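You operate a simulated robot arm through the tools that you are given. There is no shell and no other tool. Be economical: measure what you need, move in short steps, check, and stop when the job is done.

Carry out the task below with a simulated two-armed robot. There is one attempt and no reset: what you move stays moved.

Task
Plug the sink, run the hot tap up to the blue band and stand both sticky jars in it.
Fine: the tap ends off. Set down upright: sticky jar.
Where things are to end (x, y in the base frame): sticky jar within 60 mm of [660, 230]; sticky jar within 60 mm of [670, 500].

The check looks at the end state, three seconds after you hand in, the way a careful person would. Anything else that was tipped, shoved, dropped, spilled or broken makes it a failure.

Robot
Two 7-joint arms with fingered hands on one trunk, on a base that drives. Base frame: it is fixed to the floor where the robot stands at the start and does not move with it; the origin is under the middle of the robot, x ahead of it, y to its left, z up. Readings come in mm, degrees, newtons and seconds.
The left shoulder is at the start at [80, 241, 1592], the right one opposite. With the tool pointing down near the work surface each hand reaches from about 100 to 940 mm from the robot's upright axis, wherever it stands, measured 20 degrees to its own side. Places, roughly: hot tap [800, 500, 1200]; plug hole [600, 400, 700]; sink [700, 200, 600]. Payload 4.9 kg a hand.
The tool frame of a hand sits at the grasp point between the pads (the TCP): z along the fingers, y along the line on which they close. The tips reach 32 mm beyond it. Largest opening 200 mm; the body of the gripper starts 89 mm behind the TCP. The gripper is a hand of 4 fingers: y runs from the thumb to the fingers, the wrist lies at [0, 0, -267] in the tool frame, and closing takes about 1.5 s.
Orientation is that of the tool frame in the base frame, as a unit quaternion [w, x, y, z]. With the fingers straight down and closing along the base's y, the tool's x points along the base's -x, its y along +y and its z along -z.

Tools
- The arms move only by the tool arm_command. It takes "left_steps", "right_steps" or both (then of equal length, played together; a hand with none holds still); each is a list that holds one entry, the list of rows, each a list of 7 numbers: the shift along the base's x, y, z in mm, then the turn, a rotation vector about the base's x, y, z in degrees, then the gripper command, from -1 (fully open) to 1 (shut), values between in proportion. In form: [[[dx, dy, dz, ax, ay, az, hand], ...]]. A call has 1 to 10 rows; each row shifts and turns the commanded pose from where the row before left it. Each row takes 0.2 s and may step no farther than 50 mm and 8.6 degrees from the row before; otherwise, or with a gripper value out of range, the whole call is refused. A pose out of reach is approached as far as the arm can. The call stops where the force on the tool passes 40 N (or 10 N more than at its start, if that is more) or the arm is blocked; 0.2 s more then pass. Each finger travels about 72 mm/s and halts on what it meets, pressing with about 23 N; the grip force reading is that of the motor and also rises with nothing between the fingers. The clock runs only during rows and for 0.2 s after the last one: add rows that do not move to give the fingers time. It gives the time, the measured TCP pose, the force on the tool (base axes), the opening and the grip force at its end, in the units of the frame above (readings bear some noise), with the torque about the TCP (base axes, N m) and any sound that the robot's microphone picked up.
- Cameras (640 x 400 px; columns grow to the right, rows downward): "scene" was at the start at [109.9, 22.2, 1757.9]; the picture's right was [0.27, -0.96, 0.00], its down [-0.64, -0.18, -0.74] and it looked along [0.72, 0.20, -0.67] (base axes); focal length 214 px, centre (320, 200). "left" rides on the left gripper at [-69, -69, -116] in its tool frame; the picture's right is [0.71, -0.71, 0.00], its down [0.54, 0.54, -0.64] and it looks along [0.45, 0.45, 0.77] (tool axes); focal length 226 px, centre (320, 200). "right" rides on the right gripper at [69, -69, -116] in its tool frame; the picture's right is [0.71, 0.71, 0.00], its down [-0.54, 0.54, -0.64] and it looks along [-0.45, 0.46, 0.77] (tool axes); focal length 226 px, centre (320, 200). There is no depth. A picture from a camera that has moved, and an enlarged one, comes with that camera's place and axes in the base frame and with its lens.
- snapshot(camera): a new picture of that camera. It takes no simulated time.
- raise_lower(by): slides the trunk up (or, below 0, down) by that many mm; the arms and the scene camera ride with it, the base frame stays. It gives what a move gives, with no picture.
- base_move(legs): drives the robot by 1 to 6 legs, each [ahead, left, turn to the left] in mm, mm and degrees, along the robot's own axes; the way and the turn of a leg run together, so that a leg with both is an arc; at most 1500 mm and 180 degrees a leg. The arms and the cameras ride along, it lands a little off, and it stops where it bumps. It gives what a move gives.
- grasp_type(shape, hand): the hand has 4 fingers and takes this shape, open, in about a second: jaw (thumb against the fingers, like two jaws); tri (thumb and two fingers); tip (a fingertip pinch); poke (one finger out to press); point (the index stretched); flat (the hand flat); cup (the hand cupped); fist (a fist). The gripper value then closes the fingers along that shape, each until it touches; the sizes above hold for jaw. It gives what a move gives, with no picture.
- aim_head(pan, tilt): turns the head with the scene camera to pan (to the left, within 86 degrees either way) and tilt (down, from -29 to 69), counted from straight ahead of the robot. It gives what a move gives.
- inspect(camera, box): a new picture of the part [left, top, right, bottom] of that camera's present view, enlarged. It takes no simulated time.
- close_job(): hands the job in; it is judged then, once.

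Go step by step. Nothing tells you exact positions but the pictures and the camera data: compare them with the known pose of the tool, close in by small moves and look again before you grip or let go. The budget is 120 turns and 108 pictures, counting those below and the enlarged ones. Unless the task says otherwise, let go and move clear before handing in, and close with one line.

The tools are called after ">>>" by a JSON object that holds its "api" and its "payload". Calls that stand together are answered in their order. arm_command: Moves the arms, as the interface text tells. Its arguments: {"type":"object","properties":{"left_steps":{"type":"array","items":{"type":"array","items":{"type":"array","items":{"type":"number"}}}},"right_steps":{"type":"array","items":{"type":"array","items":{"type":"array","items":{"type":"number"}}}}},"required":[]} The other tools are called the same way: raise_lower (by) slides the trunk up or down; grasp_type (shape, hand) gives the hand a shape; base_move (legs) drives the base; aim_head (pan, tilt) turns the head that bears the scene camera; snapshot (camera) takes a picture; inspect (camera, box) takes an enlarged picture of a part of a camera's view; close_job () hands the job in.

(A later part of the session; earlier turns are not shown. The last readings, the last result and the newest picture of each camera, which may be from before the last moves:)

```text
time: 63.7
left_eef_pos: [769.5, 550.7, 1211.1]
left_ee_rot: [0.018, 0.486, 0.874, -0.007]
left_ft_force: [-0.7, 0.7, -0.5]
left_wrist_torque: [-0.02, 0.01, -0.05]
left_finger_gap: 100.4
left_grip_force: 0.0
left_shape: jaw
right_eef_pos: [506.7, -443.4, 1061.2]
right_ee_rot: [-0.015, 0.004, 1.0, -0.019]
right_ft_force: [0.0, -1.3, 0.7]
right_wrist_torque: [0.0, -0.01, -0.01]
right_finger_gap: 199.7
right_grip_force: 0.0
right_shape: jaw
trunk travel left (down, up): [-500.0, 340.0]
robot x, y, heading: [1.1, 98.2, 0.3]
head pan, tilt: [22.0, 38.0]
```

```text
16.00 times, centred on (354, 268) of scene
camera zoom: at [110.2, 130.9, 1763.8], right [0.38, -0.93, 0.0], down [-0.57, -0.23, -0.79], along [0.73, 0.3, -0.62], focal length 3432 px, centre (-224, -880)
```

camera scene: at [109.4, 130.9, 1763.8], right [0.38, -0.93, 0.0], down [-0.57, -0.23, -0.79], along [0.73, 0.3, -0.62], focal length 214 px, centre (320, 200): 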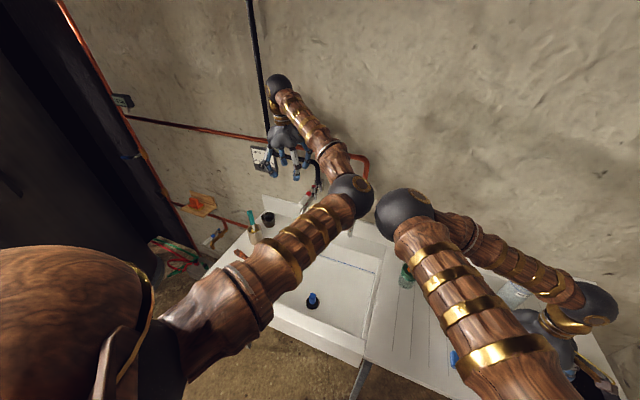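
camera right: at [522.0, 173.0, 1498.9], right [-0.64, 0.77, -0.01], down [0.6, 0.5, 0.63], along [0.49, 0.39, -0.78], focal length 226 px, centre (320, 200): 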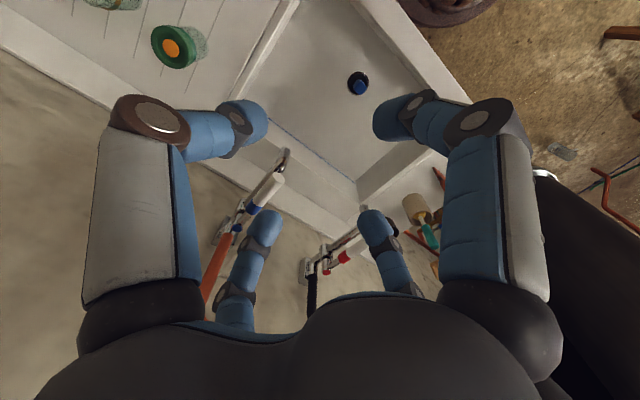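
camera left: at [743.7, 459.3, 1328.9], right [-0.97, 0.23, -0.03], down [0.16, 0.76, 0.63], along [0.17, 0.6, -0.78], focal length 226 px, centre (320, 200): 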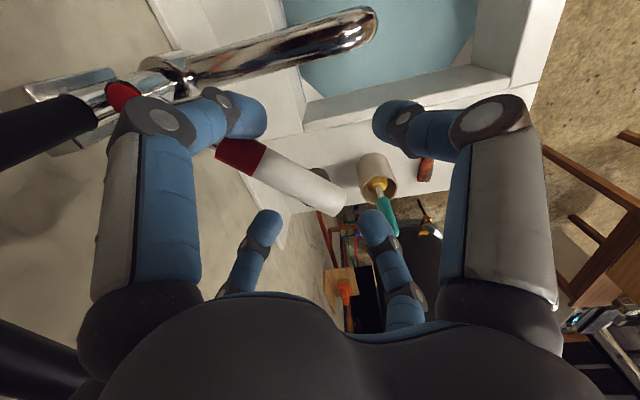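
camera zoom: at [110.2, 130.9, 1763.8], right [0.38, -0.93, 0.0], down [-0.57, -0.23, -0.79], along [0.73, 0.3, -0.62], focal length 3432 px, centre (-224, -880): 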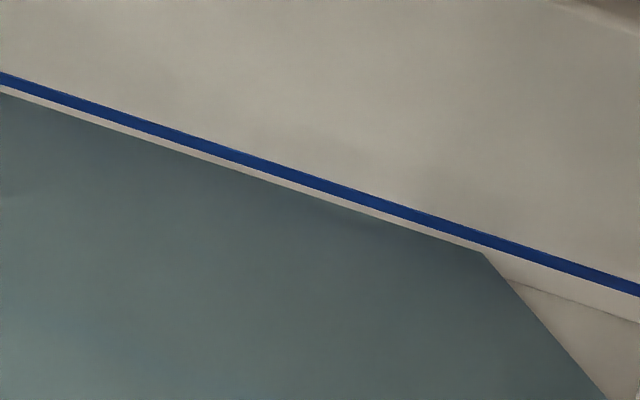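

Rising 1.18 px/s; the band is 10–20 px above. Four more calls (~8.8 s), then check and close.

>>> {"api": "arm_command", "payload": {"left_steps": [[[0, 0, 0, 0, 0, 0, 0], [0, 0, 0, 0, 0, 0, 0], [0, 0, 0, 0, 0, 0, 0], [0, 0, 0, 0, 0, 0, 0], [0, 0, 0, 0, 0, 0, 0], [0, 0, 0, 0, 0, 0, 0], [0, 0, 0, 0, 0, 0, 0], [0, 0, 0, 0, 0, 0, 0], [0, 0, 0, 0, 0, 0, 0], [0, 0, 0, 0, 0, 0, 0]]]}}

>>> {"api": "arm_command", "payload": {"left_steps": [[[0, 0, 0, 0, 0, 0, 0], [0, 0, 0, 0, 0, 0, 0], [0, 0, 0, 0, 0, 0, 0], [0, 0, 0, 0, 0, 0, 0], [0, 0, 0, 0, 0, 0, 0], [0, 0, 0, 0, 0, 0, 0], [0, 0, 0, 0, 0, 0, 0], [0, 0, 0, 0, 0, 0, 0], [0, 0, 0, 0, 0, 0, 0], [0, 0, 0, 0, 0, 0, 0]]]}}

>>> {"api": "arm_command", "payload": {"left_steps": [[[0, 0, 0, 0, 0, 0, 0], [0, 0, 0, 0, 0, 0, 0], [0, 0, 0, 0, 0, 0, 0], [0, 0, 0, 0, 0, 0, 0], [0, 0, 0, 0, 0, 0, 0], [0, 0, 0, 0, 0, 0, 0], [0, 0, 0, 0, 0, 0, 0], [0, 0, 0, 0, 0, 0, 0], [0, 0, 0, 0, 0, 0, 0], [0, 0, 0, 0, 0, 0, 0]]]}}

>>> {"api": "arm_command", "payload": {"left_steps": [[[0, 0, 0, 0, 0, 0, 0], [0, 0, 0, 0, 0, 0, 0], [0, 0, 0, 0, 0, 0, 0], [0, 0, 0, 0, 0, 0, 0], [0, 0, 0, 0, 0, 0, 0], [0, 0, 0, 0, 0, 0, 0]]]}}

>>> {"api": "inspect", "payload": {"camera": "scene", "box": [344, 260, 364, 275]}}

```text
time: 65.9
left_eef_pos: [769.4, 549.9, 1211.9]
left_ee_rot: [0.018, 0.487, 0.873, -0.006]
left_ft_force: [0.2, 0.0, -0.3]
left_wrist_torque: [-0.01, -0.04, -0.02]
left_finger_gap: 100.6
left_grip_force: 0.0
left_shape: jaw
right_eef_pos: [505.7, -445.2, 1059.9]
right_ee_rot: [-0.016, 0.004, 1.0, -0.018]
right_ft_force: [-0.6, -0.7, 0.0]
right_wrist_torque: [0.03, -0.03, -0.03]
right_finger_gap: 199.9
right_grip_force: 0.1
right_shape: jaw
trunk travel left (down, up): [-500.0, 340.0]
robot x, y, heading: [1.2, 105.1, 0.2]
head pan, tilt: [22.0, 38.0]
```

```text
time: 68.1
left_eef_pos: [769.5, 549.8, 1210.9]
left_ee_rot: [0.018, 0.486, 0.873, -0.007]
left_ft_force: [0.3, -0.1, 0.7]
left_wrist_torque: [0.01, 0.04, -0.03]
left_finger_gap: 100.5
left_grip_force: 0.1
left_shape: jaw
right_eef_pos: [505.4, -443.3, 1061.6]
right_ee_rot: [-0.016, 0.004, 1.0, -0.019]
right_ft_force: [0.3, 0.0, -0.1]
right_wrist_torque: [-0.01, 0.0, 0.01]
right_finger_gap: 199.7
right_grip_force: 0.0
right_shape: jaw
trunk travel left (down, up): [-500.0, 340.0]
robot x, y, heading: [-0.3, 99.4, 0.2]
head pan, tilt: [22.0, 38.0]
```

```text
time: 70.3
left_eef_pos: [768.4, 549.4, 1212.2]
left_ee_rot: [0.02, 0.487, 0.873, -0.007]
left_ft_force: [-0.2, 1.0, -0.5]
left_wrist_torque: [-0.01, 0.01, -0.02]
left_finger_gap: 100.3
left_grip_force: 0.1
left_shape: jaw
right_eef_pos: [505.4, -445.2, 1061.5]
right_ee_rot: [-0.015, 0.004, 1.0, -0.019]
right_ft_force: [-0.9, -0.1, 0.1]
right_wrist_torque: [-0.04, 0.0, -0.01]
right_finger_gap: 200.0
right_grip_force: 0.0
right_shape: jaw
trunk travel left (down, up): [-500.0, 340.0]
robot x, y, heading: [2.8, 98.9, 0.2]
head pan, tilt: [22.0, 38.0]
```

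```text
time: 71.7
left_eef_pos: [768.6, 550.3, 1211.4]
left_ee_rot: [0.019, 0.487, 0.873, -0.006]
left_ft_force: [0.5, -0.7, -0.3]
left_wrist_torque: [0.0, -0.01, -0.01]
left_finger_gap: 100.4
left_grip_force: 0.1
left_shape: jaw
right_eef_pos: [507.2, -444.7, 1062.2]
right_ee_rot: [-0.015, 0.004, 1.0, -0.018]
right_ft_force: [0.2, 0.9, -0.3]
right_wrist_torque: [-0.02, 0.0, 0.01]
right_finger_gap: 199.9
right_grip_force: 0.0
right_shape: jaw
trunk travel left (down, up): [-500.0, 340.0]
robot x, y, heading: [-1.5, 97.8, 0.2]
head pan, tilt: [22.0, 38.0]
```

```text
16.00 times, centred on (354, 268) of scene
camera zoom: at [110.2, 130.9, 1763.8], right [0.38, -0.93, 0.0], down [-0.57, -0.23, -0.79], along [0.73, 0.3, -0.62], focal length 3432 px, centre (-224, -880)
```

zoom: 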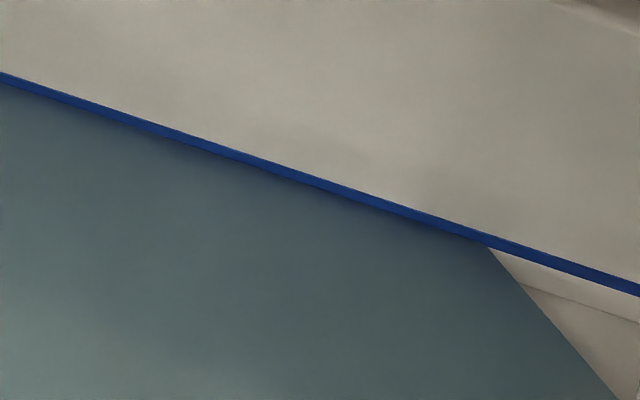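

Water is at the band's lower edge. Closing the lever now.

>>> {"api": "arm_command", "payload": {"left_steps": [[[-6, -28, 0, 0, 0, 5, 0], [-2, -30, 0, 0, 0, 5, 0], [0, -28, 0, 0, 0, 4, 0], [0, -16, 0, 0, 0, 0, 0], [0, -5, 0, 0, 0, 0, 0]]]}}

>>> {"api": "snapshot", "payload": {"camera": "left"}}

```text
time: 72.9
left_eef_pos: [760.6, 444.9, 1210.5]
left_ee_rot: [0.019, 0.375, 0.927, -0.005]
left_ft_force: [-5.4, 6.4, -1.7]
left_wrist_torque: [0.03, 0.15, 0.78]
left_finger_gap: 103.5
left_grip_force: 0.0
left_shape: jaw
right_eef_pos: [505.6, -442.5, 1061.5]
right_ee_rot: [-0.015, 0.003, 1.0, -0.019]
right_ft_force: [0.0, 1.0, 0.6]
right_wrist_torque: [-0.01, 0.02, -0.01]
right_finger_gap: 199.7
right_grip_force: 0.0
right_shape: jaw
trunk travel left (down, up): [-500.0, 340.0]
robot x, y, heading: [2.5, 99.8, 0.0]
head pan, tilt: [22.0, 38.0]
```

```text
44 pictures are left
camera left: at [757.9, 349.9, 1328.9], right [-1.0, -0.02, -0.03], down [-0.03, 0.78, 0.63], along [0.01, 0.63, -0.78], focal length 226 px, centre (320, 200)
```

left: 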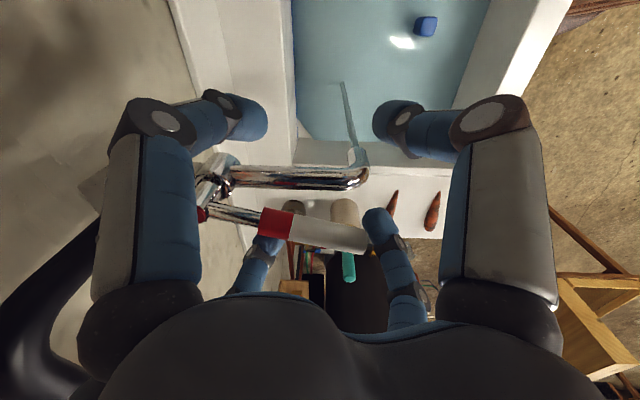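

Lever is still slightly open, pressing on the far digits; pushing further.

>>> {"api": "arm_command", "payload": {"left_steps": [[[0, -12, 0, 0, 0, 0, 0.1], [0, -12, 0, 0, 0, 2, 0.2]]]}}

>>> {"api": "snapshot", "payload": {"camera": "left"}}

```text
time: 73.5
left_eef_pos: [758.6, 420.9, 1211.5]
left_ee_rot: [0.019, 0.359, 0.933, -0.004]
left_ft_force: [-8.5, 12.3, 1.6]
left_wrist_torque: [0.32, 0.21, 1.21]
left_finger_gap: 88.3
left_grip_force: 0.2
left_shape: jaw
right_eef_pos: [505.6, -442.9, 1062.3]
right_ee_rot: [-0.015, 0.003, 1.0, -0.019]
right_ft_force: [-0.6, 0.0, 0.2]
right_wrist_torque: [0.0, 0.0, 0.01]
right_finger_gap: 200.2
right_grip_force: 0.1
right_shape: jaw
trunk travel left (down, up): [-500.0, 340.0]
robot x, y, heading: [5.7, 93.4, 0.2]
head pan, tilt: [22.0, 38.0]
```

```text
43 pictures are left
camera left: at [760.3, 326.7, 1329.4], right [-1.0, -0.05, -0.03], down [-0.06, 0.78, 0.63], along [-0.01, 0.63, -0.78], focal length 226 px, centre (320, 200)
```

left: 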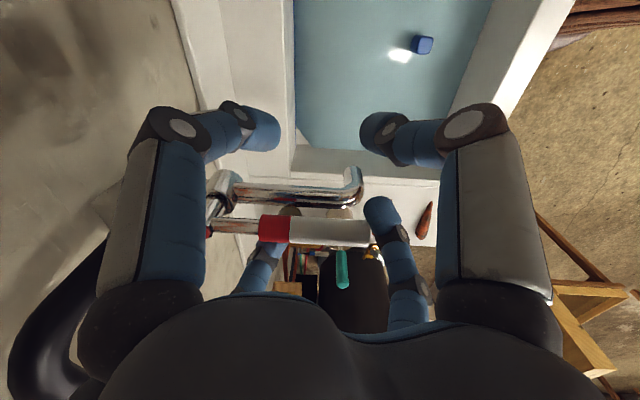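

The stream looks stopped. Verify stream and level.

>>> {"api": "inspect", "payload": {"camera": "scene", "box": [344, 260, 364, 275]}}

>>> {"api": "inspect", "payload": {"camera": "left", "box": [200, 100, 420, 260]}}

```text
16.00 times, centred on (354, 268) of scene
camera zoom: at [108.3, 132.5, 1763.9], right [0.38, -0.93, 0.0], down [-0.57, -0.23, -0.79], along [0.73, 0.3, -0.62], focal length 3432 px, centre (-224, -880)
```

zoom: 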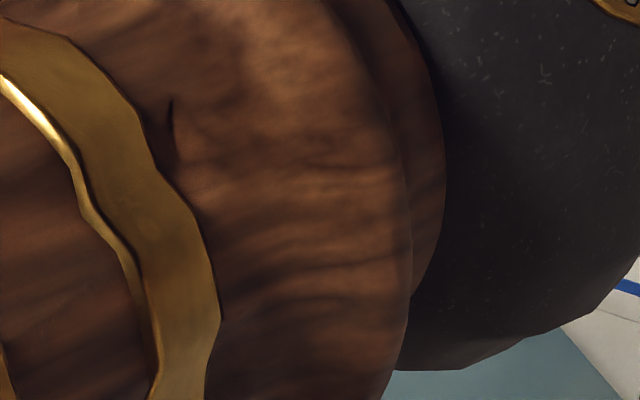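

```text
2.50 times, centred on (310, 180) of left
camera zoom: at [760.3, 326.7, 1329.4], right [-1.0, -0.05, -0.03], down [-0.06, 0.78, 0.63], along [-0.01, 0.63, -0.78], focal length 565 px, centre (345, 250)
```

zoom: 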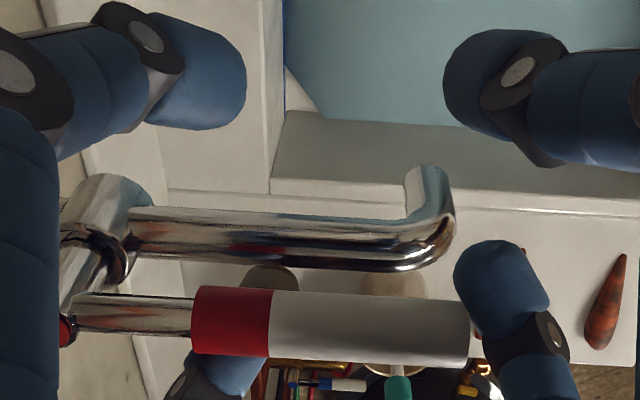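

No stream, lever parallel to the spout: off. I centre the hand, lift off and retreat left.

>>> {"api": "arm_command", "payload": {"left_steps": [[[0, 14, 0, 0, 0, 0, 0], [0, 18, 0, 0, 0, 0, -0.1], [0, 8, 10, 0, 0, 0, -0.1], [0, 0, 30, 0, 0, 0, 0], [0, 0, 40, 0, 0, 0, 0], [0, 0, 40, 0, 0, 0, 0], [-35, 25, 20, 0, 0, 4, 0], [-35, 30, 10, 0, 0, 4, 0], [-35, 30, 10, 0, 0, 5, 0], [-35, 30, 0, 0, 0, 5, 0]]]}}

>>> {"api": "snapshot", "payload": {"camera": "scene"}}

```text
time: 75.7
left_eef_pos: [620.1, 575.3, 1371.1]
left_ee_rot: [0.019, 0.211, 0.977, -0.001]
left_ft_force: [0.4, -0.3, -0.2]
left_wrist_torque: [0.0, 0.02, -0.02]
left_finger_gap: 100.3
left_grip_force: 0.1
left_shape: jaw
right_eef_pos: [505.7, -443.3, 1063.2]
right_ee_rot: [-0.015, 0.004, 1.0, -0.018]
right_ft_force: [-0.4, 0.3, 0.3]
right_wrist_torque: [-0.07, -0.01, 0.0]
right_finger_gap: 200.1
right_grip_force: 0.0
right_shape: jaw
trunk travel left (down, up): [-500.0, 340.0]
robot x, y, heading: [1.8, 98.1, 0.1]
head pan, tilt: [22.0, 38.0]
```

```text
40 pictures are left
camera scene: at [109.0, 132.6, 1763.8], right [0.38, -0.93, 0.0], down [-0.57, -0.23, -0.79], along [0.73, 0.3, -0.62], focal length 214 px, centre (320, 200)
```

scene: 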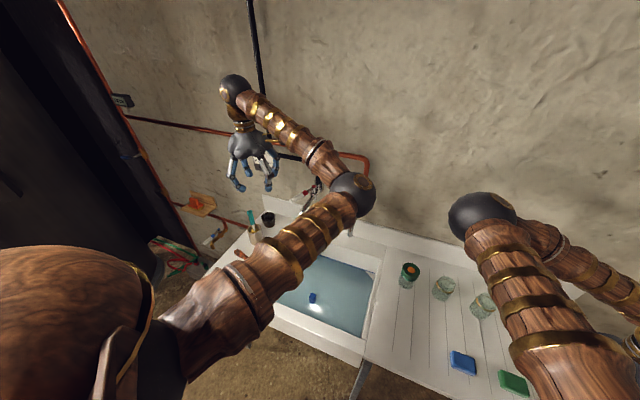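

Now the jars. Zoom on both sticky jars and on the level.

>>> {"api": "inspect", "payload": {"camera": "scene", "box": [380, 250, 520, 340]}}

>>> {"api": "inspect", "payload": {"camera": "scene", "box": [360, 262, 380, 277]}}

```text
4.44 times, centred on (450, 295) of scene
camera zoom: at [109.0, 132.6, 1763.8], right [0.38, -0.93, 0.0], down [-0.57, -0.23, -0.79], along [0.73, 0.3, -0.62], focal length 953 px, centre (-258, -222)
```

zoom: 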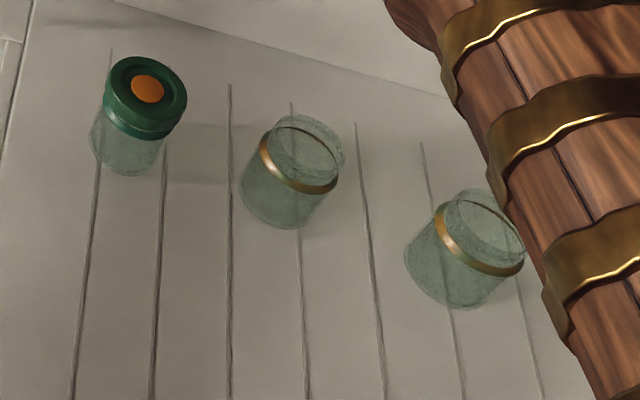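

```text
16.00 times, centred on (370, 270) of scene
camera zoom: at [109.0, 132.6, 1763.8], right [0.38, -0.93, 0.0], down [-0.57, -0.23, -0.79], along [0.73, 0.3, -0.62], focal length 3432 px, centre (-480, -912)
```

zoom: 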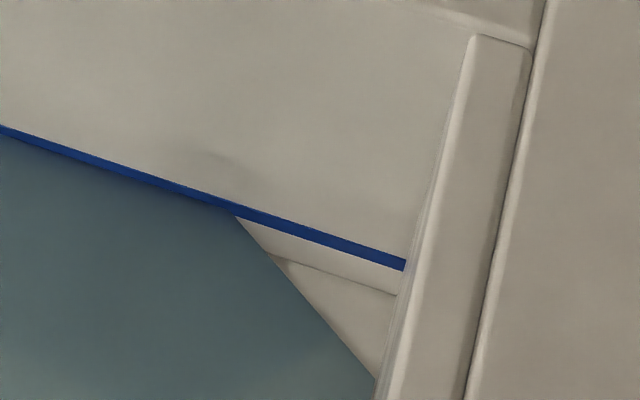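

Level sits on the band, tap off. Jars stand at about (743,-163) and (720,-300), ~95 mm tall. I park the left arm outward and bring the right hand above the first jar.

>>> {"api": "arm_command", "payload": {"right_steps": [[[0, 0, 30, 0, 0, 0, -0.3], [30, 35, 10, 0.3, -0.3, 0, -0.3], [30, 35, 10, 0.3, -0.3, 0, -0.3], [30, 35, 0, 0.3, -0.3, 0, -0.3], [30, 35, 0, 0.3, -0.3, 0, -0.3], [30, 35, 0, 0.3, -0.3, 0, -0.3], [30, 35, 0, 0.3, -0.2, 0, -0.3], [30, 35, 0, 0.2, 0, 0, -0.3], [27, 35, 0, 0, 0, 0, -0.3]]], "left_steps": [[[-35, 20, 20, 0, 0, 2.5, 0], [-37, 22, 20, 0, 0, 2.5, 0], [-37, 22, 20, 0, 0, 2.5, 0], [-37, 22, 20, 0, 0, 2.5, -0.5], [-37, 22, 20, 0, 0, 2.5, -1], [-37, 22, 20, 0, 0, 2.5, -1], [-37, 22, 20, 0, 0, 2.5, -1], [-37, 24, 20, 0, 0, 2.5, -1], [-36, 24, 14, 0, 0, 2.5, -1]]]}}

>>> {"api": "aim_head", "payload": {"pan": -15, "tilt": 40}}

>>> {"api": "snapshot", "payload": {"camera": "scene"}}

>>> {"api": "snapshot", "payload": {"camera": "right"}}

```text
time: 77.7
left_eef_pos: [291.3, 776.4, 1543.0]
left_ee_rot: [0.019, 0.015, 1.0, 0.002]
left_ft_force: [0.4, 0.0, -0.2]
left_wrist_torque: [-0.08, -0.01, 0.01]
left_finger_gap: 199.8
left_grip_force: 0.0
left_shape: jaw
right_eef_pos: [742.5, -162.8, 1114.0]
right_ee_rot: [0.0, 0.005, 1.0, -0.003]
right_ft_force: [-0.1, -0.1, -0.5]
right_wrist_torque: [-0.05, -0.03, 0.0]
right_finger_gap: 130.6
right_grip_force: 0.1
right_shape: jaw
trunk travel left (down, up): [-500.0, 340.0]
robot x, y, heading: [1.3, 98.2, -0.1]
head pan, tilt: [22.0, 38.0]
```

```text
time: 78.7
left_eef_pos: [290.2, 770.5, 1544.7]
left_ee_rot: [0.018, 0.015, 1.0, 0.003]
left_ft_force: [-0.4, 0.0, 0.1]
left_wrist_torque: [0.03, 0.03, 0.03]
left_finger_gap: 199.9
left_grip_force: 0.0
left_shape: jaw
right_eef_pos: [741.3, -164.6, 1111.8]
right_ee_rot: [0.0, 0.004, 1.0, -0.001]
right_ft_force: [-0.1, 1.4, 0.1]
right_wrist_torque: [0.02, -0.01, -0.01]
right_finger_gap: 130.8
right_grip_force: 0.0
right_shape: jaw
trunk travel left (down, up): [-500.0, 340.0]
robot x, y, heading: [4.0, 96.8, -0.2]
head pan, tilt: [-15.0, 40.0]
```

```text
37 pictures are left
camera scene: at [112.7, 76.0, 1760.8], right [-0.26, -0.97, 0.0], down [-0.62, 0.16, -0.77], along [0.74, -0.2, -0.64], focal length 214 px, centre (320, 200)
```

scene: 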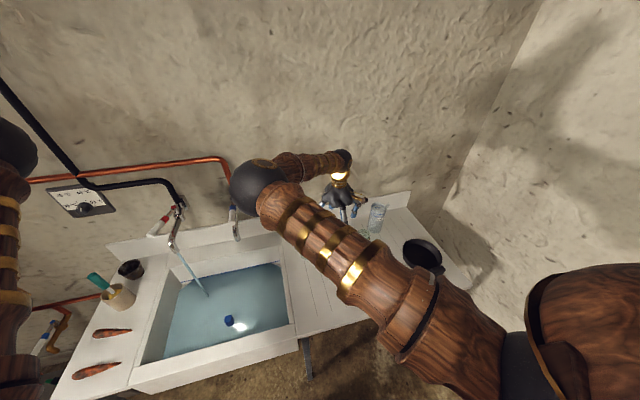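

```text
36 pictures are left
camera right: at [673.9, -234.1, 1227.7], right [-0.7, 0.71, 0.0], down [0.55, 0.54, 0.64], along [0.46, 0.45, -0.77], focal length 226 px, centre (320, 200)
```

right: 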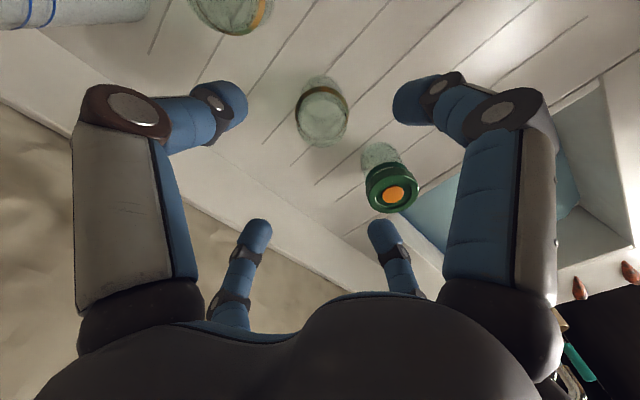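

The hot tap stream seems to be running again – my retreat likely dragged the lever. Check at once.

>>> {"api": "inspect", "payload": {"camera": "scene", "box": [130, 190, 230, 300]}}

>>> {"api": "inspect", "payload": {"camera": "scene", "box": [240, 245, 290, 285]}}

```text
3.64 times, centred on (180, 245) of scene
camera zoom: at [112.7, 76.0, 1760.8], right [-0.26, -0.97, 0.0], down [-0.62, 0.16, -0.77], along [0.74, -0.2, -0.64], focal length 780 px, centre (829, 36)
```

zoom: 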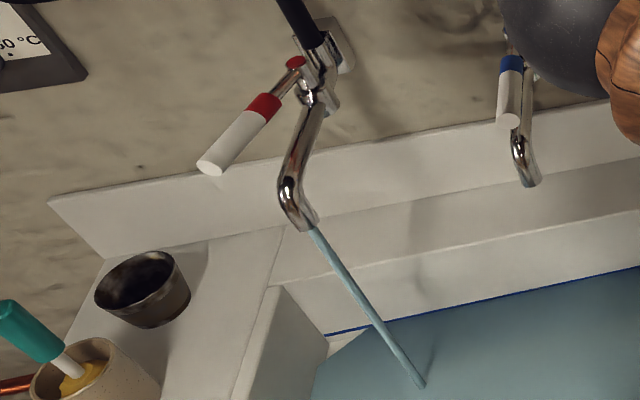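

```text
10.00 times, centred on (265, 265) of scene
camera zoom: at [112.7, 76.0, 1760.8], right [-0.26, -0.97, 0.0], down [-0.62, 0.16, -0.77], along [0.74, -0.2, -0.64], focal length 2145 px, centre (870, -450)
```

zoom: 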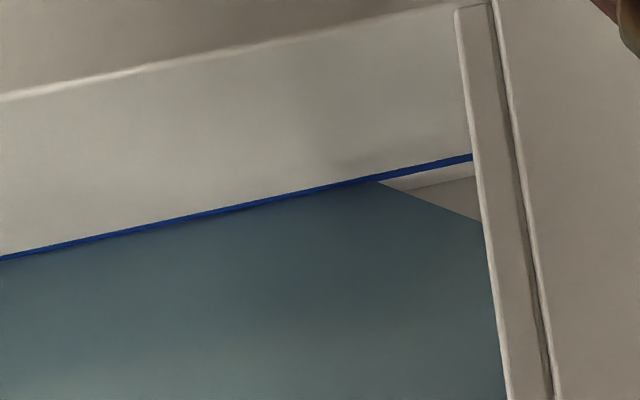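

The lever was dragged ~15° open; level is still on the band. I rush the left hand (fingers closed) back to the lever's left side to push it shut, moving the right arm aside.

>>> {"api": "arm_command", "payload": {"left_steps": [[[38, -13, -24, 0, 0, 0, 1], [38, -13, -24, 0, 0, 0, 1], [38, -13, -24, 0, 0, 0, 1], [38, -13, -24, 0, 0, 0, 1], [38, -13, -24, 0, 0, 0, 1], [38, -13, -24, 0, 0, 0, 1], [38, -13, -24, 0, 0, 0, 1], [38, -13, -24, 0, 0, 0, 1], [38, -13, -24, 0, 0, 0, 1], [38, -13, -24, 0, 0, 0, 1]]], "right_steps": [[[0, -35, 0, 0, 0, 0, -0.3], [0, -35, 0, 0, 0, 0, -0.3], [0, -35, 0, 0, 0, 0, -0.3], [0, -35, 0, 0, 0, 0, -0.3], [0, 0, 0, 0, 0, 0, -0.3], [0, 0, 0, 0, 0, 0, -0.3], [0, 0, 0, 0, 0, 0, -0.3], [0, 0, 0, 0, 0, 0, -0.3], [0, 0, 0, 0, 0, 0, -0.3], [0, 0, 0, 0, 0, 0, -0.3]]]}}

>>> {"api": "snapshot", "payload": {"camera": "scene"}}

```text
time: 80.9
left_eef_pos: [674.1, 643.0, 1302.9]
left_ee_rot: [0.018, 0.015, 1.0, 0.004]
left_ft_force: [0.1, -1.4, 0.5]
left_wrist_torque: [0.0, 0.01, 0.0]
left_finger_gap: 0.3
left_grip_force: 23.3
left_shape: jaw
right_eef_pos: [744.2, -303.3, 1112.7]
right_ee_rot: [-0.001, 0.003, 1.0, -0.001]
right_ft_force: [0.2, -0.1, 0.0]
right_wrist_torque: [0.0, 0.03, -0.02]
right_finger_gap: 130.4
right_grip_force: 0.1
right_shape: jaw
trunk travel left (down, up): [-500.0, 340.0]
robot x, y, heading: [-1.5, 101.6, 0.2]
head pan, tilt: [-15.0, 40.0]
```

```text
33 pictures are left
camera scene: at [114.4, 76.4, 1760.7], right [-0.26, -0.97, 0.0], down [-0.62, 0.16, -0.77], along [0.74, -0.2, -0.64], focal length 214 px, centre (320, 200)
```

scene: 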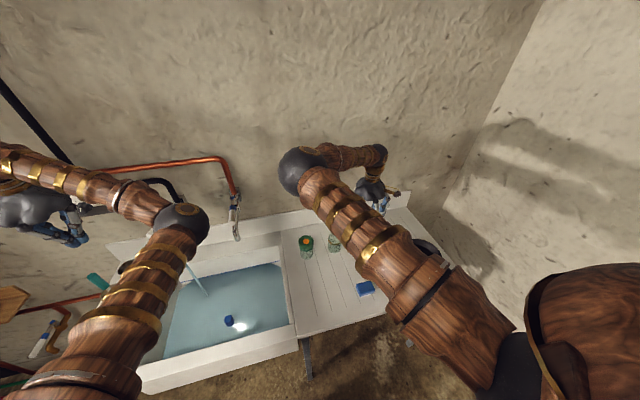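

>>> {"api": "arm_command", "payload": {"left_steps": [[[26, -13, -30, 0, 0, 0, 1], [26, -13, -30, 0, 0, 0, 1], [26, -13, -30, 0, 0, 0, 1], [0, -30, 0, 0, 0, 0, 1], [0, -30, 0, 0, 0, 0, 1], [0, -20, 0, 0, 0, 0, 1], [0, -14, 0, 0, 0, 0, 1]]]}}

>>> {"api": "snapshot", "payload": {"camera": "left"}}

>>> {"api": "inspect", "payload": {"camera": "scene", "box": [170, 160, 300, 300]}}

```text
time: 82.5
left_eef_pos: [749.3, 508.7, 1214.8]
left_ee_rot: [0.019, 0.015, 1.0, 0.003]
left_ft_force: [0.2, 1.2, 0.0]
left_wrist_torque: [0.01, -0.02, -0.02]
left_finger_gap: 0.0
left_grip_force: 23.2
left_shape: jaw
right_eef_pos: [742.9, -303.7, 1113.3]
right_ee_rot: [0.0, 0.003, 1.0, -0.002]
right_ft_force: [0.2, 0.5, -0.3]
right_wrist_torque: [0.04, 0.01, 0.02]
right_finger_gap: 130.3
right_grip_force: 0.1
right_shape: jaw
trunk travel left (down, up): [-500.0, 340.0]
robot x, y, heading: [-1.3, 97.3, 0.2]
head pan, tilt: [-15.0, 40.0]
```

```text
32 pictures are left
camera left: at [811.8, 438.0, 1332.7], right [-0.73, -0.69, -0.03], down [-0.55, 0.55, 0.63], along [-0.41, 0.47, -0.78], focal length 226 px, centre (320, 200)
```

left: 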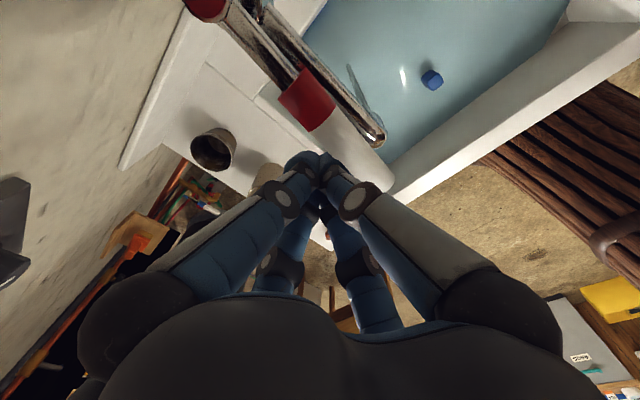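

```text
2.86 times, centred on (235, 230) of scene
camera zoom: at [112.1, 76.3, 1760.8], right [-0.26, -0.97, 0.0], down [-0.62, 0.16, -0.77], along [0.74, -0.2, -0.64], focal length 613 px, centre (563, 114)
```

zoom: 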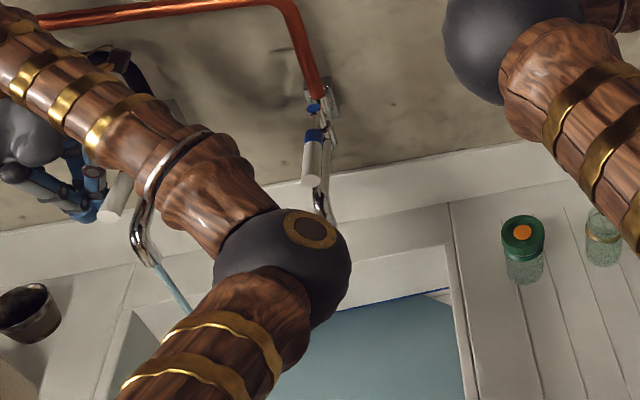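

Lever is nearly straight; a little more push.

>>> {"api": "arm_command", "payload": {"left_steps": [[[0, -10, 0, 0, 0, 0, 1], [0, -8, 0, 0, 0, 0, 1]]]}}

>>> {"api": "snapshot", "payload": {"camera": "left"}}

```text
time: 83.1
left_eef_pos: [749.3, 497.3, 1213.1]
left_ee_rot: [0.019, 0.014, 1.0, 0.004]
left_ft_force: [4.7, 15.5, 3.8]
left_wrist_torque: [0.13, -0.04, 0.07]
left_finger_gap: 0.1
left_grip_force: 22.9
left_shape: jaw
right_eef_pos: [744.1, -300.1, 1114.6]
right_ee_rot: [0.0, 0.003, 1.0, -0.002]
right_ft_force: [-0.2, 0.8, 0.2]
right_wrist_torque: [-0.04, 0.02, 0.01]
right_finger_gap: 130.4
right_grip_force: 0.1
right_shape: jaw
trunk travel left (down, up): [-500.0, 340.0]
robot x, y, heading: [-2.8, 101.2, 0.1]
head pan, tilt: [-15.0, 40.0]
```

```text
30 pictures are left
camera left: at [812.0, 427.3, 1331.7], right [-0.73, -0.69, -0.03], down [-0.55, 0.55, 0.62], along [-0.41, 0.47, -0.78], focal length 226 px, centre (320, 200)
```

left: 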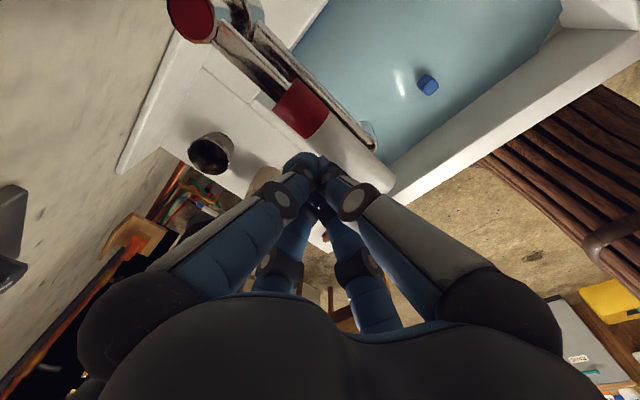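

Stream stopped and the stop is felt (15 N). I back straight off to the left, then up and away, then check.

>>> {"api": "arm_command", "payload": {"left_steps": [[[0, 25, 0, 0, 0, 0, 1], [0, 30, 0, 0, 0, 0, 1], [-10, 15, 40, 0, 0, 0, 1], [-10, 10, 40, 0, 0, 0, 1], [-38, 16, 22, 0, 0, 0, 1], [-38, 16, 22, 0, 0, 0, 1], [-38, 16, 22, 0, 0, 0, 1], [-38, 16, 22, 0, 0, 0, 1], [-38, 16, 22, 0, 0, 0, 1], [-38, 16, 22, 0, 0, 0, 1]]]}}

>>> {"api": "arm_command", "payload": {"left_steps": [[[-38, 16, 22, 0, 0, 0, 1], [-38, 16, 22, 0, 0, 0, 1], [-38, 16, 22, 0, 0, 0, 1], [-38, 16, 22, 0, 0, 0, 1], [-38, 16, 22, 0, 0, 0, 1], [0, 0, 0, 0, 0, 0, 1]]], "right_steps": [[[0, 0, 0, 0, 0, 0, -0.3], [0, 35, 0, 0, 0, 0, -0.3], [0, 35, 0, 0, 0, 0, -0.3], [0, 35, 0, 0, 0, 0, -0.3], [0, 34, 0, 0, 0, 0, -0.3], [0, 0, 0, 0, 0, 0, -0.3]]]}}

>>> {"api": "snapshot", "payload": {"camera": "scene"}}

>>> {"api": "inspect", "payload": {"camera": "scene", "box": [130, 190, 290, 300]}}

>>> {"api": "snapshot", "payload": {"camera": "right"}}

```text
time: 85.3
left_eef_pos: [499.8, 668.8, 1429.0]
left_ee_rot: [0.019, 0.016, 1.0, 0.003]
left_ft_force: [-0.8, 0.4, 0.1]
left_wrist_torque: [-0.02, 0.01, -0.02]
left_finger_gap: 0.0
left_grip_force: 22.6
left_shape: jaw
right_eef_pos: [742.0, -302.9, 1115.4]
right_ee_rot: [0.0, 0.004, 1.0, -0.001]
right_ft_force: [0.3, -0.9, -0.1]
right_wrist_torque: [-0.02, -0.01, 0.01]
right_finger_gap: 130.6
right_grip_force: 0.1
right_shape: jaw
trunk travel left (down, up): [-500.0, 340.0]
robot x, y, heading: [-2.1, 98.4, -0.1]
head pan, tilt: [-15.0, 40.0]
```

```text
time: 86.7
left_eef_pos: [309.8, 746.3, 1537.9]
left_ee_rot: [0.018, 0.016, 1.0, 0.003]
left_ft_force: [-0.2, 0.3, 0.6]
left_wrist_torque: [0.03, 0.04, 0.0]
left_finger_gap: 0.0
left_grip_force: 23.1
left_shape: jaw
right_eef_pos: [744.0, -164.8, 1111.3]
right_ee_rot: [-0.001, 0.003, 1.0, -0.002]
right_ft_force: [0.6, -0.6, 0.7]
right_wrist_torque: [-0.02, 0.01, 0.02]
right_finger_gap: 130.6
right_grip_force: 0.1
right_shape: jaw
trunk travel left (down, up): [-500.0, 340.0]
robot x, y, heading: [0.3, 99.7, 0.1]
head pan, tilt: [-15.0, 40.0]
```

```text
29 pictures are left
camera scene: at [113.0, 76.3, 1760.7], right [-0.26, -0.97, 0.0], down [-0.62, 0.16, -0.77], along [0.74, -0.2, -0.64], focal length 214 px, centre (320, 200)
```

scene: 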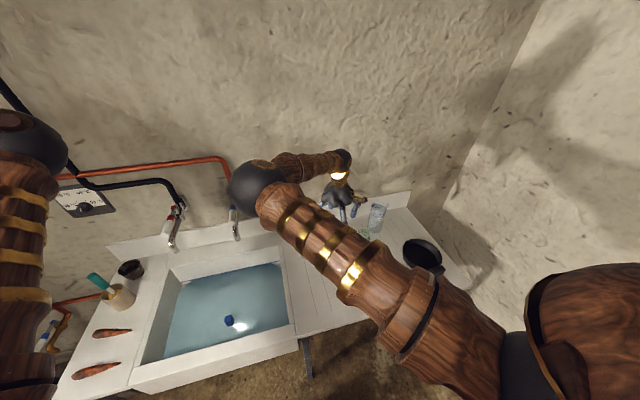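

```text
3.64 times, centred on (210, 245) of scene
camera zoom: at [113.0, 76.3, 1760.7], right [-0.26, -0.97, 0.0], down [-0.62, 0.16, -0.77], along [0.74, -0.2, -0.64], focal length 780 px, centre (720, 36)
```

zoom: 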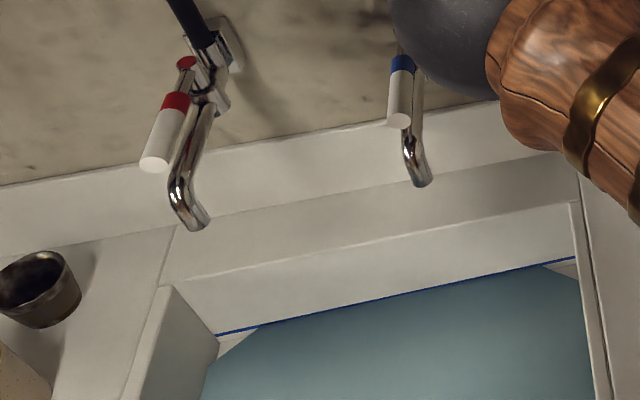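

```text
27 pictures are left
camera right: at [675.1, -232.6, 1228.1], right [-0.7, 0.71, 0.0], down [0.55, 0.54, 0.64], along [0.46, 0.45, -0.77], focal length 226 px, centre (320, 200)
```

right: 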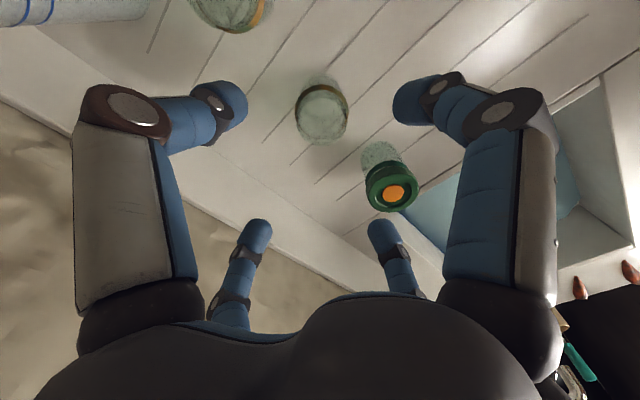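

Tap is off and the level on the band. Now descend over the first jar to just above its rim and check centring.

>>> {"api": "arm_command", "payload": {"right_steps": [[[-1, 2, -35, 0, 0, 0, -0.3], [0, 1, -35, 0, 0, 0, -0.3], [0, 0, -30, 0, 0, 0, -0.3]]]}}

>>> {"api": "snapshot", "payload": {"camera": "right"}}

```text
time: 87.5
left_eef_pos: [310.2, 745.1, 1538.1]
left_ee_rot: [0.019, 0.016, 1.0, 0.005]
left_ft_force: [0.1, 0.5, -0.2]
left_wrist_torque: [0.04, 0.02, 0.01]
left_finger_gap: 0.1
left_grip_force: 23.0
left_shape: jaw
right_eef_pos: [741.4, -162.8, 1009.9]
right_ee_rot: [-0.001, 0.004, 1.0, -0.001]
right_ft_force: [-0.6, -0.5, 0.0]
right_wrist_torque: [0.01, 0.0, 0.01]
right_finger_gap: 130.3
right_grip_force: 0.0
right_shape: jaw
trunk travel left (down, up): [-500.0, 340.0]
robot x, y, heading: [2.2, 101.2, -0.1]
head pan, tilt: [-15.0, 40.0]
```

```text
26 pictures are left
camera right: at [673.0, -231.7, 1126.6], right [-0.7, 0.71, 0.0], down [0.55, 0.54, 0.64], along [0.46, 0.45, -0.77], focal length 226 px, centre (320, 200)
```

right: 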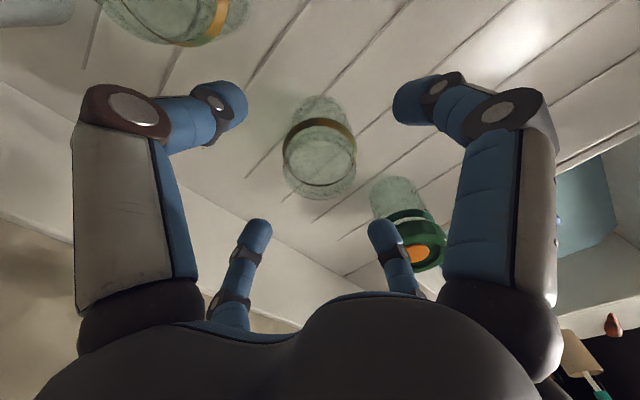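

Well centred. Descend and grip.

>>> {"api": "arm_command", "payload": {"right_steps": [[[0, 0, -25, 0, 0, 0, -0.15], [0, 0, -25, 0, 0, 0, -0.15], [0, 0, -22, 0, 0, 0, -0.15], [0, 0, 0, 0, 0, 0, 0.2], [0, 0, 0, 0, 0, 0, 0.6], [0, 0, 0, 0, 0, 0, 0.8], [0, 0, 0, 0, 0, 0, 0.8], [0, 0, 0, 0, 0, 0, 0.8]]]}}

>>> {"api": "snapshot", "payload": {"camera": "right"}}

```text
time: 89.3
left_eef_pos: [310.4, 747.1, 1537.6]
left_ee_rot: [0.019, 0.015, 1.0, 0.003]
left_ft_force: [0.8, -0.3, 0.0]
left_wrist_torque: [-0.02, -0.03, -0.05]
left_finger_gap: 0.0
left_grip_force: 23.2
left_shape: jaw
right_eef_pos: [742.5, -162.8, 939.7]
right_ee_rot: [-0.001, 0.003, 1.0, -0.001]
right_ft_force: [-0.1, -0.6, -1.0]
right_wrist_torque: [0.03, 0.01, 0.0]
right_finger_gap: 57.6
right_grip_force: 22.6
right_shape: jaw
trunk travel left (down, up): [-500.0, 340.0]
robot x, y, heading: [2.1, 101.1, 0.3]
head pan, tilt: [-15.0, 40.0]
```

```text
25 pictures are left
camera right: at [673.8, -231.5, 1055.8], right [-0.7, 0.71, 0.0], down [0.55, 0.54, 0.64], along [0.46, 0.45, -0.77], focal length 226 px, centre (320, 200)
```

right: 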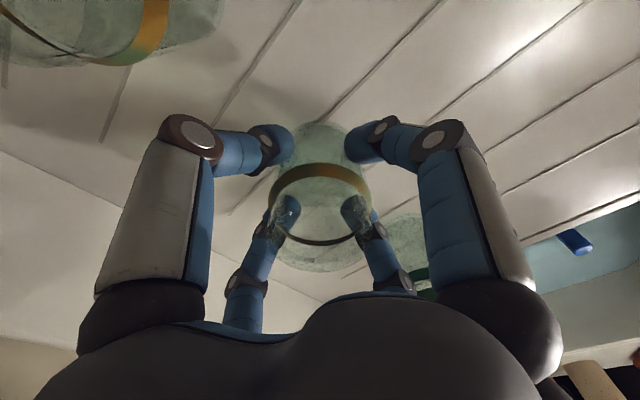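

Gripped (57.6 mm). Lift straight up and pull back to x≈560, clear of the taps.

>>> {"api": "arm_command", "payload": {"right_steps": [[[0, 0, 20, 0, 0, 0, 0.8], [0, 0, 40, 0, 0, 0, 0.8], [0, 0, 45, 0, 0, 0, 0.8], [0, 0, 40, 0, 0, 0, 0.8], [-45, 0, 0, 0, 0, 0, 0.8], [-45, 0, 0, 0, 0, 0, 0.8], [-45, 0, 0, 0, 0, 0, 0.8], [-45, 0, 0, 0, 0, 0, 0.8]]]}}

>>> {"api": "base_move", "payload": {"legs": [[0, 400, 0]]}}

>>> {"api": "aim_head", "payload": {"pan": 0, "tilt": 42}}

>>> {"api": "snapshot", "payload": {"camera": "scene"}}

```text
time: 91.1
left_eef_pos: [307.5, 747.1, 1537.7]
left_ee_rot: [0.02, 0.015, 1.0, 0.002]
left_ft_force: [-0.7, -0.8, -0.7]
left_wrist_torque: [-0.02, -0.02, 0.01]
left_finger_gap: 0.1
left_grip_force: 23.2
left_shape: jaw
right_eef_pos: [558.0, -162.6, 1086.7]
right_ee_rot: [0.0, 0.004, 1.0, 0.0]
right_ft_force: [-0.2, -0.2, -1.5]
right_wrist_torque: [0.02, -0.05, -0.01]
right_finger_gap: 57.6
right_grip_force: 23.0
right_shape: jaw
trunk travel left (down, up): [-500.0, 340.0]
robot x, y, heading: [1.0, 99.5, 0.2]
head pan, tilt: [-15.0, 40.0]
```

```text
time: 93.6
left_eef_pos: [308.5, 1141.8, 1539.2]
left_ee_rot: [0.018, 0.015, 1.0, 0.004]
left_ft_force: [1.0, -0.7, 0.3]
left_wrist_torque: [0.02, 0.0, 0.0]
left_finger_gap: 0.1
left_grip_force: 23.2
left_shape: jaw
right_eef_pos: [558.1, 234.0, 1084.7]
right_ee_rot: [0.0, 0.003, 1.0, 0.0]
right_ft_force: [0.0, -0.4, -2.9]
right_wrist_torque: [0.02, -0.01, -0.02]
right_finger_gap: 57.5
right_grip_force: 22.8
right_shape: jaw
trunk travel left (down, up): [-500.0, 340.0]
robot x, y, heading: [1.0, 496.7, 0.1]
head pan, tilt: [-15.0, 40.0]
```

```text
time: 94.4
left_eef_pos: [307.7, 1145.3, 1537.5]
left_ee_rot: [0.019, 0.016, 1.0, 0.003]
left_ft_force: [0.4, 0.1, -0.1]
left_wrist_torque: [0.01, 0.0, -0.01]
left_finger_gap: 0.0
left_grip_force: 23.0
left_shape: jaw
right_eef_pos: [557.9, 235.1, 1085.5]
right_ee_rot: [0.0, 0.005, 1.0, 0.0]
right_ft_force: [-0.1, 0.1, -1.6]
right_wrist_torque: [0.01, 0.02, 0.0]
right_finger_gap: 57.2
right_grip_force: 22.9
right_shape: jaw
trunk travel left (down, up): [-500.0, 340.0]
robot x, y, heading: [1.9, 495.7, 0.1]
head pan, tilt: [0.0, 42.0]
```

```text
24 pictures are left
camera scene: at [112.7, 496.9, 1757.8], right [0.0, -1.0, 0.0], down [-0.67, 0.0, -0.74], along [0.74, 0.0, -0.67], focal length 214 px, centre (320, 200)
```

scene: 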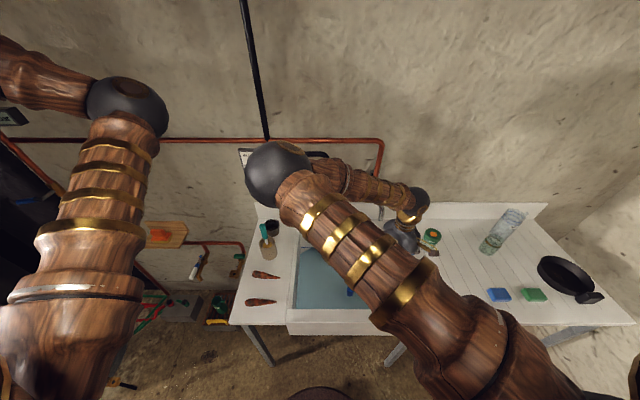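

Clear. Move the jar left over the sink to y≈505 at x≈560 and look.

>>> {"api": "arm_command", "payload": {"right_steps": [[[0, 45, 0, 0, 0, 0, 0.8], [0, 45, 0, 0, 0, 0, 0.8], [0, 45, 0, 0, 0, 0, 0.8], [0, 45, 0, 0, 0, 0, 0.8], [0, 45, -10, 0, 0, 0, 0.8], [5, 43, -20, 0, 0, 0, 0.8], [10, 0, -40, 0, 0, 0, 0.8], [10, 0, -40, 0, 0, 0, 0.8]]]}}

>>> {"api": "snapshot", "payload": {"camera": "right"}}

>>> {"api": "snapshot", "payload": {"camera": "scene"}}

```text
time: 96.2
left_eef_pos: [309.2, 1145.2, 1538.5]
left_ee_rot: [0.02, 0.016, 1.0, 0.003]
left_ft_force: [-0.2, -0.4, 1.5]
left_wrist_torque: [0.0, 0.01, 0.01]
left_finger_gap: 0.0
left_grip_force: 23.0
left_shape: jaw
right_eef_pos: [580.2, 505.0, 970.8]
right_ee_rot: [-0.002, 0.003, 1.0, -0.002]
right_ft_force: [0.3, 0.3, -2.2]
right_wrist_torque: [0.01, 0.04, 0.0]
right_finger_gap: 57.5
right_grip_force: 23.3
right_shape: jaw
trunk travel left (down, up): [-500.0, 340.0]
robot x, y, heading: [-5.5, 497.6, 0.2]
head pan, tilt: [0.0, 42.0]
```

```text
23 pictures are left
camera right: at [512.5, 437.0, 1087.2], right [-0.7, 0.71, 0.0], down [0.55, 0.54, 0.64], along [0.45, 0.45, -0.77], focal length 226 px, centre (320, 200)
```

right: 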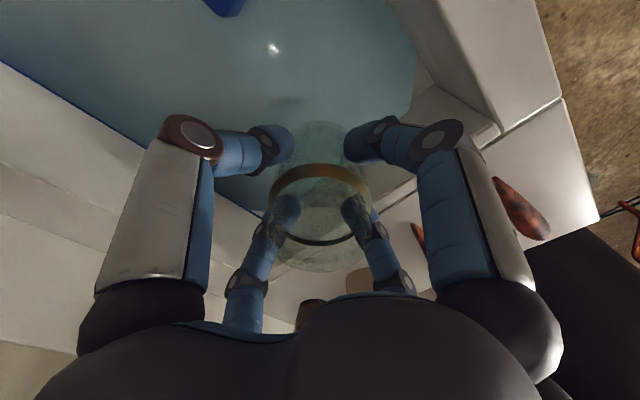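

```text
22 pictures are left
camera scene: at [112.8, 497.1, 1757.9], right [0.0, -1.0, 0.0], down [-0.67, 0.0, -0.74], along [0.74, 0.0, -0.67], focal length 214 px, centre (320, 200)
```

scene: 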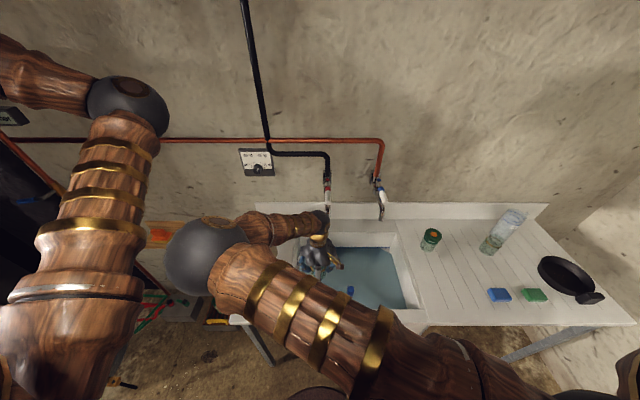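

Jar hangs clear over the left part of the sink. Descend, then shift forward to x≈635.

>>> {"api": "arm_command", "payload": {"right_steps": [[[0, 0, -40, 0, 0, 0, 0.8], [0, 0, -40, 0, 0, 0, 0.8], [0, 0, -40, 0, 0, 0, 0.8], [18, 0, -10, 0, 0, 0, 0.8], [18, 0, -10, 0, 0, 0, 0.8], [18, 0, -10, 0, 0, 0, 0.8], [0, 0, -12, 0, 0, 0, 0.8], [0, 0, -8, 0, 0, 0, 0.8]]]}}

>>> {"api": "snapshot", "payload": {"camera": "right"}}

```text
time: 98.0
left_eef_pos: [308.9, 1145.0, 1537.7]
left_ee_rot: [0.018, 0.015, 1.0, 0.003]
left_ft_force: [0.2, 0.5, -1.1]
left_wrist_torque: [0.0, 0.03, 0.02]
left_finger_gap: 0.3
left_grip_force: 22.7
left_shape: jaw
right_eef_pos: [637.9, 503.4, 804.9]
right_ee_rot: [0.0, 0.004, 1.0, 0.0]
right_ft_force: [0.3, -0.2, -1.0]
right_wrist_torque: [0.01, -0.01, 0.01]
right_finger_gap: 57.3
right_grip_force: 23.5
right_shape: jaw
trunk travel left (down, up): [-500.0, 340.0]
robot x, y, heading: [-1.9, 494.6, 0.3]
head pan, tilt: [0.0, 42.0]
```

```text
21 pictures are left
camera right: at [568.7, 435.3, 921.5], right [-0.7, 0.71, 0.0], down [0.55, 0.54, 0.64], along [0.46, 0.45, -0.77], focal length 226 px, centre (320, 200)
```

right: 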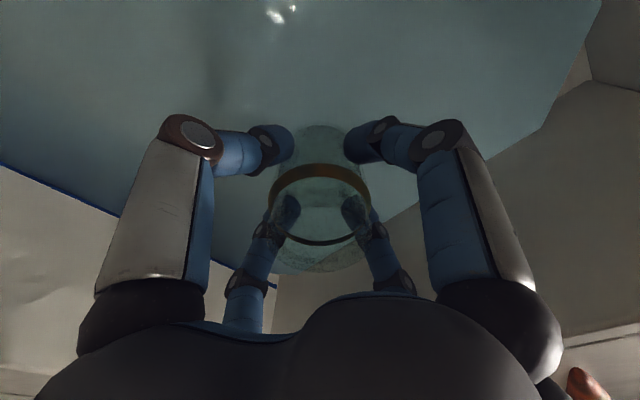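

Still above floor. Lower in small steps until contact.

>>> {"api": "arm_command", "payload": {"right_steps": [[[0, 0, -6, 0, 0, 0, 0.8], [0, 0, -5, 0, 0, 0, 0.8], [0, 0, -4, 0, 0, 0, 0.8], [0, 0, -3, 0, 0, 0, 0.8]]]}}

```text
time: 99.0
left_eef_pos: [306.9, 1143.9, 1537.9]
left_ee_rot: [0.019, 0.016, 1.0, 0.004]
left_ft_force: [-1.1, -1.3, -0.2]
left_wrist_torque: [0.03, 0.0, 0.01]
left_finger_gap: 0.0
left_grip_force: 23.4
left_shape: jaw
right_eef_pos: [636.6, 504.1, 789.6]
right_ee_rot: [0.0, 0.003, 1.0, -0.001]
right_ft_force: [1.2, -0.5, 8.8]
right_wrist_torque: [-0.04, 0.01, 0.04]
right_finger_gap: 57.5
right_grip_force: 22.5
right_shape: jaw
trunk travel left (down, up): [-500.0, 340.0]
robot x, y, heading: [0.5, 496.8, 0.1]
head pan, tilt: [0.0, 42.0]
```

Jar touches the floor (≈9 N). Release and withdraw up/back the same way.

>>> {"api": "arm_command", "payload": {"right_steps": [[[0, 0, 2, 0, 0, 0, 0.3], [0, 0, 0, 0, 0, 0, -0.1], [0, 0, 0, 0, 0, 0, -0.2], [0, 0, 0, 0, 0, 0, -0.2], [0, 0, 25, 0, 0, 0, -0.2], [0, 0, 25, 0, 0, 0, -0.2], [0, 0, 27, 0, 0, 0, -0.2], [-25, 0, 15, 0, 0, 0, -0.2], [-30, 0, 30, 0, 0, 0, -0.2], [0, 0, 45, 0, 0, 0, -0.2]]]}}

>>> {"api": "snapshot", "payload": {"camera": "right"}}

```text
time: 101.2
left_eef_pos: [307.0, 1144.0, 1537.9]
left_ee_rot: [0.019, 0.015, 1.0, 0.003]
left_ft_force: [-0.6, -0.1, 0.7]
left_wrist_torque: [0.01, 0.01, 0.03]
left_finger_gap: 0.1
left_grip_force: 23.2
left_shape: jaw
right_eef_pos: [581.4, 503.9, 955.6]
right_ee_rot: [-0.002, 0.004, 1.0, -0.002]
right_ft_force: [-0.1, 0.6, -0.9]
right_wrist_torque: [0.01, 0.0, -0.01]
right_finger_gap: 119.3
right_grip_force: 0.1
right_shape: jaw
trunk travel left (down, up): [-500.0, 340.0]
robot x, y, heading: [-3.1, 496.8, 0.3]
head pan, tilt: [0.0, 42.0]
```

```text
20 pictures are left
camera right: at [512.7, 435.3, 1071.5], right [-0.7, 0.71, 0.0], down [0.55, 0.54, 0.64], along [0.46, 0.45, -0.77], focal length 226 px, centre (320, 200)
```

right: 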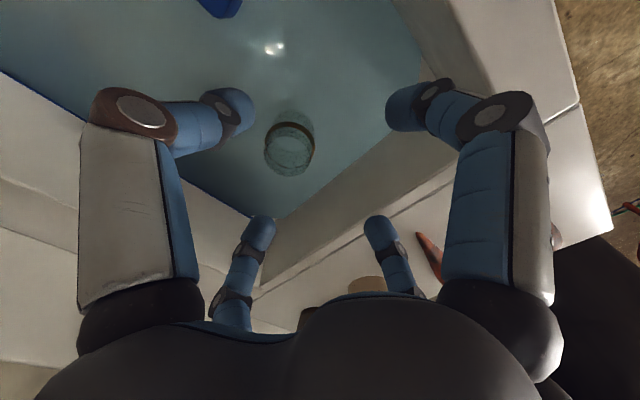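

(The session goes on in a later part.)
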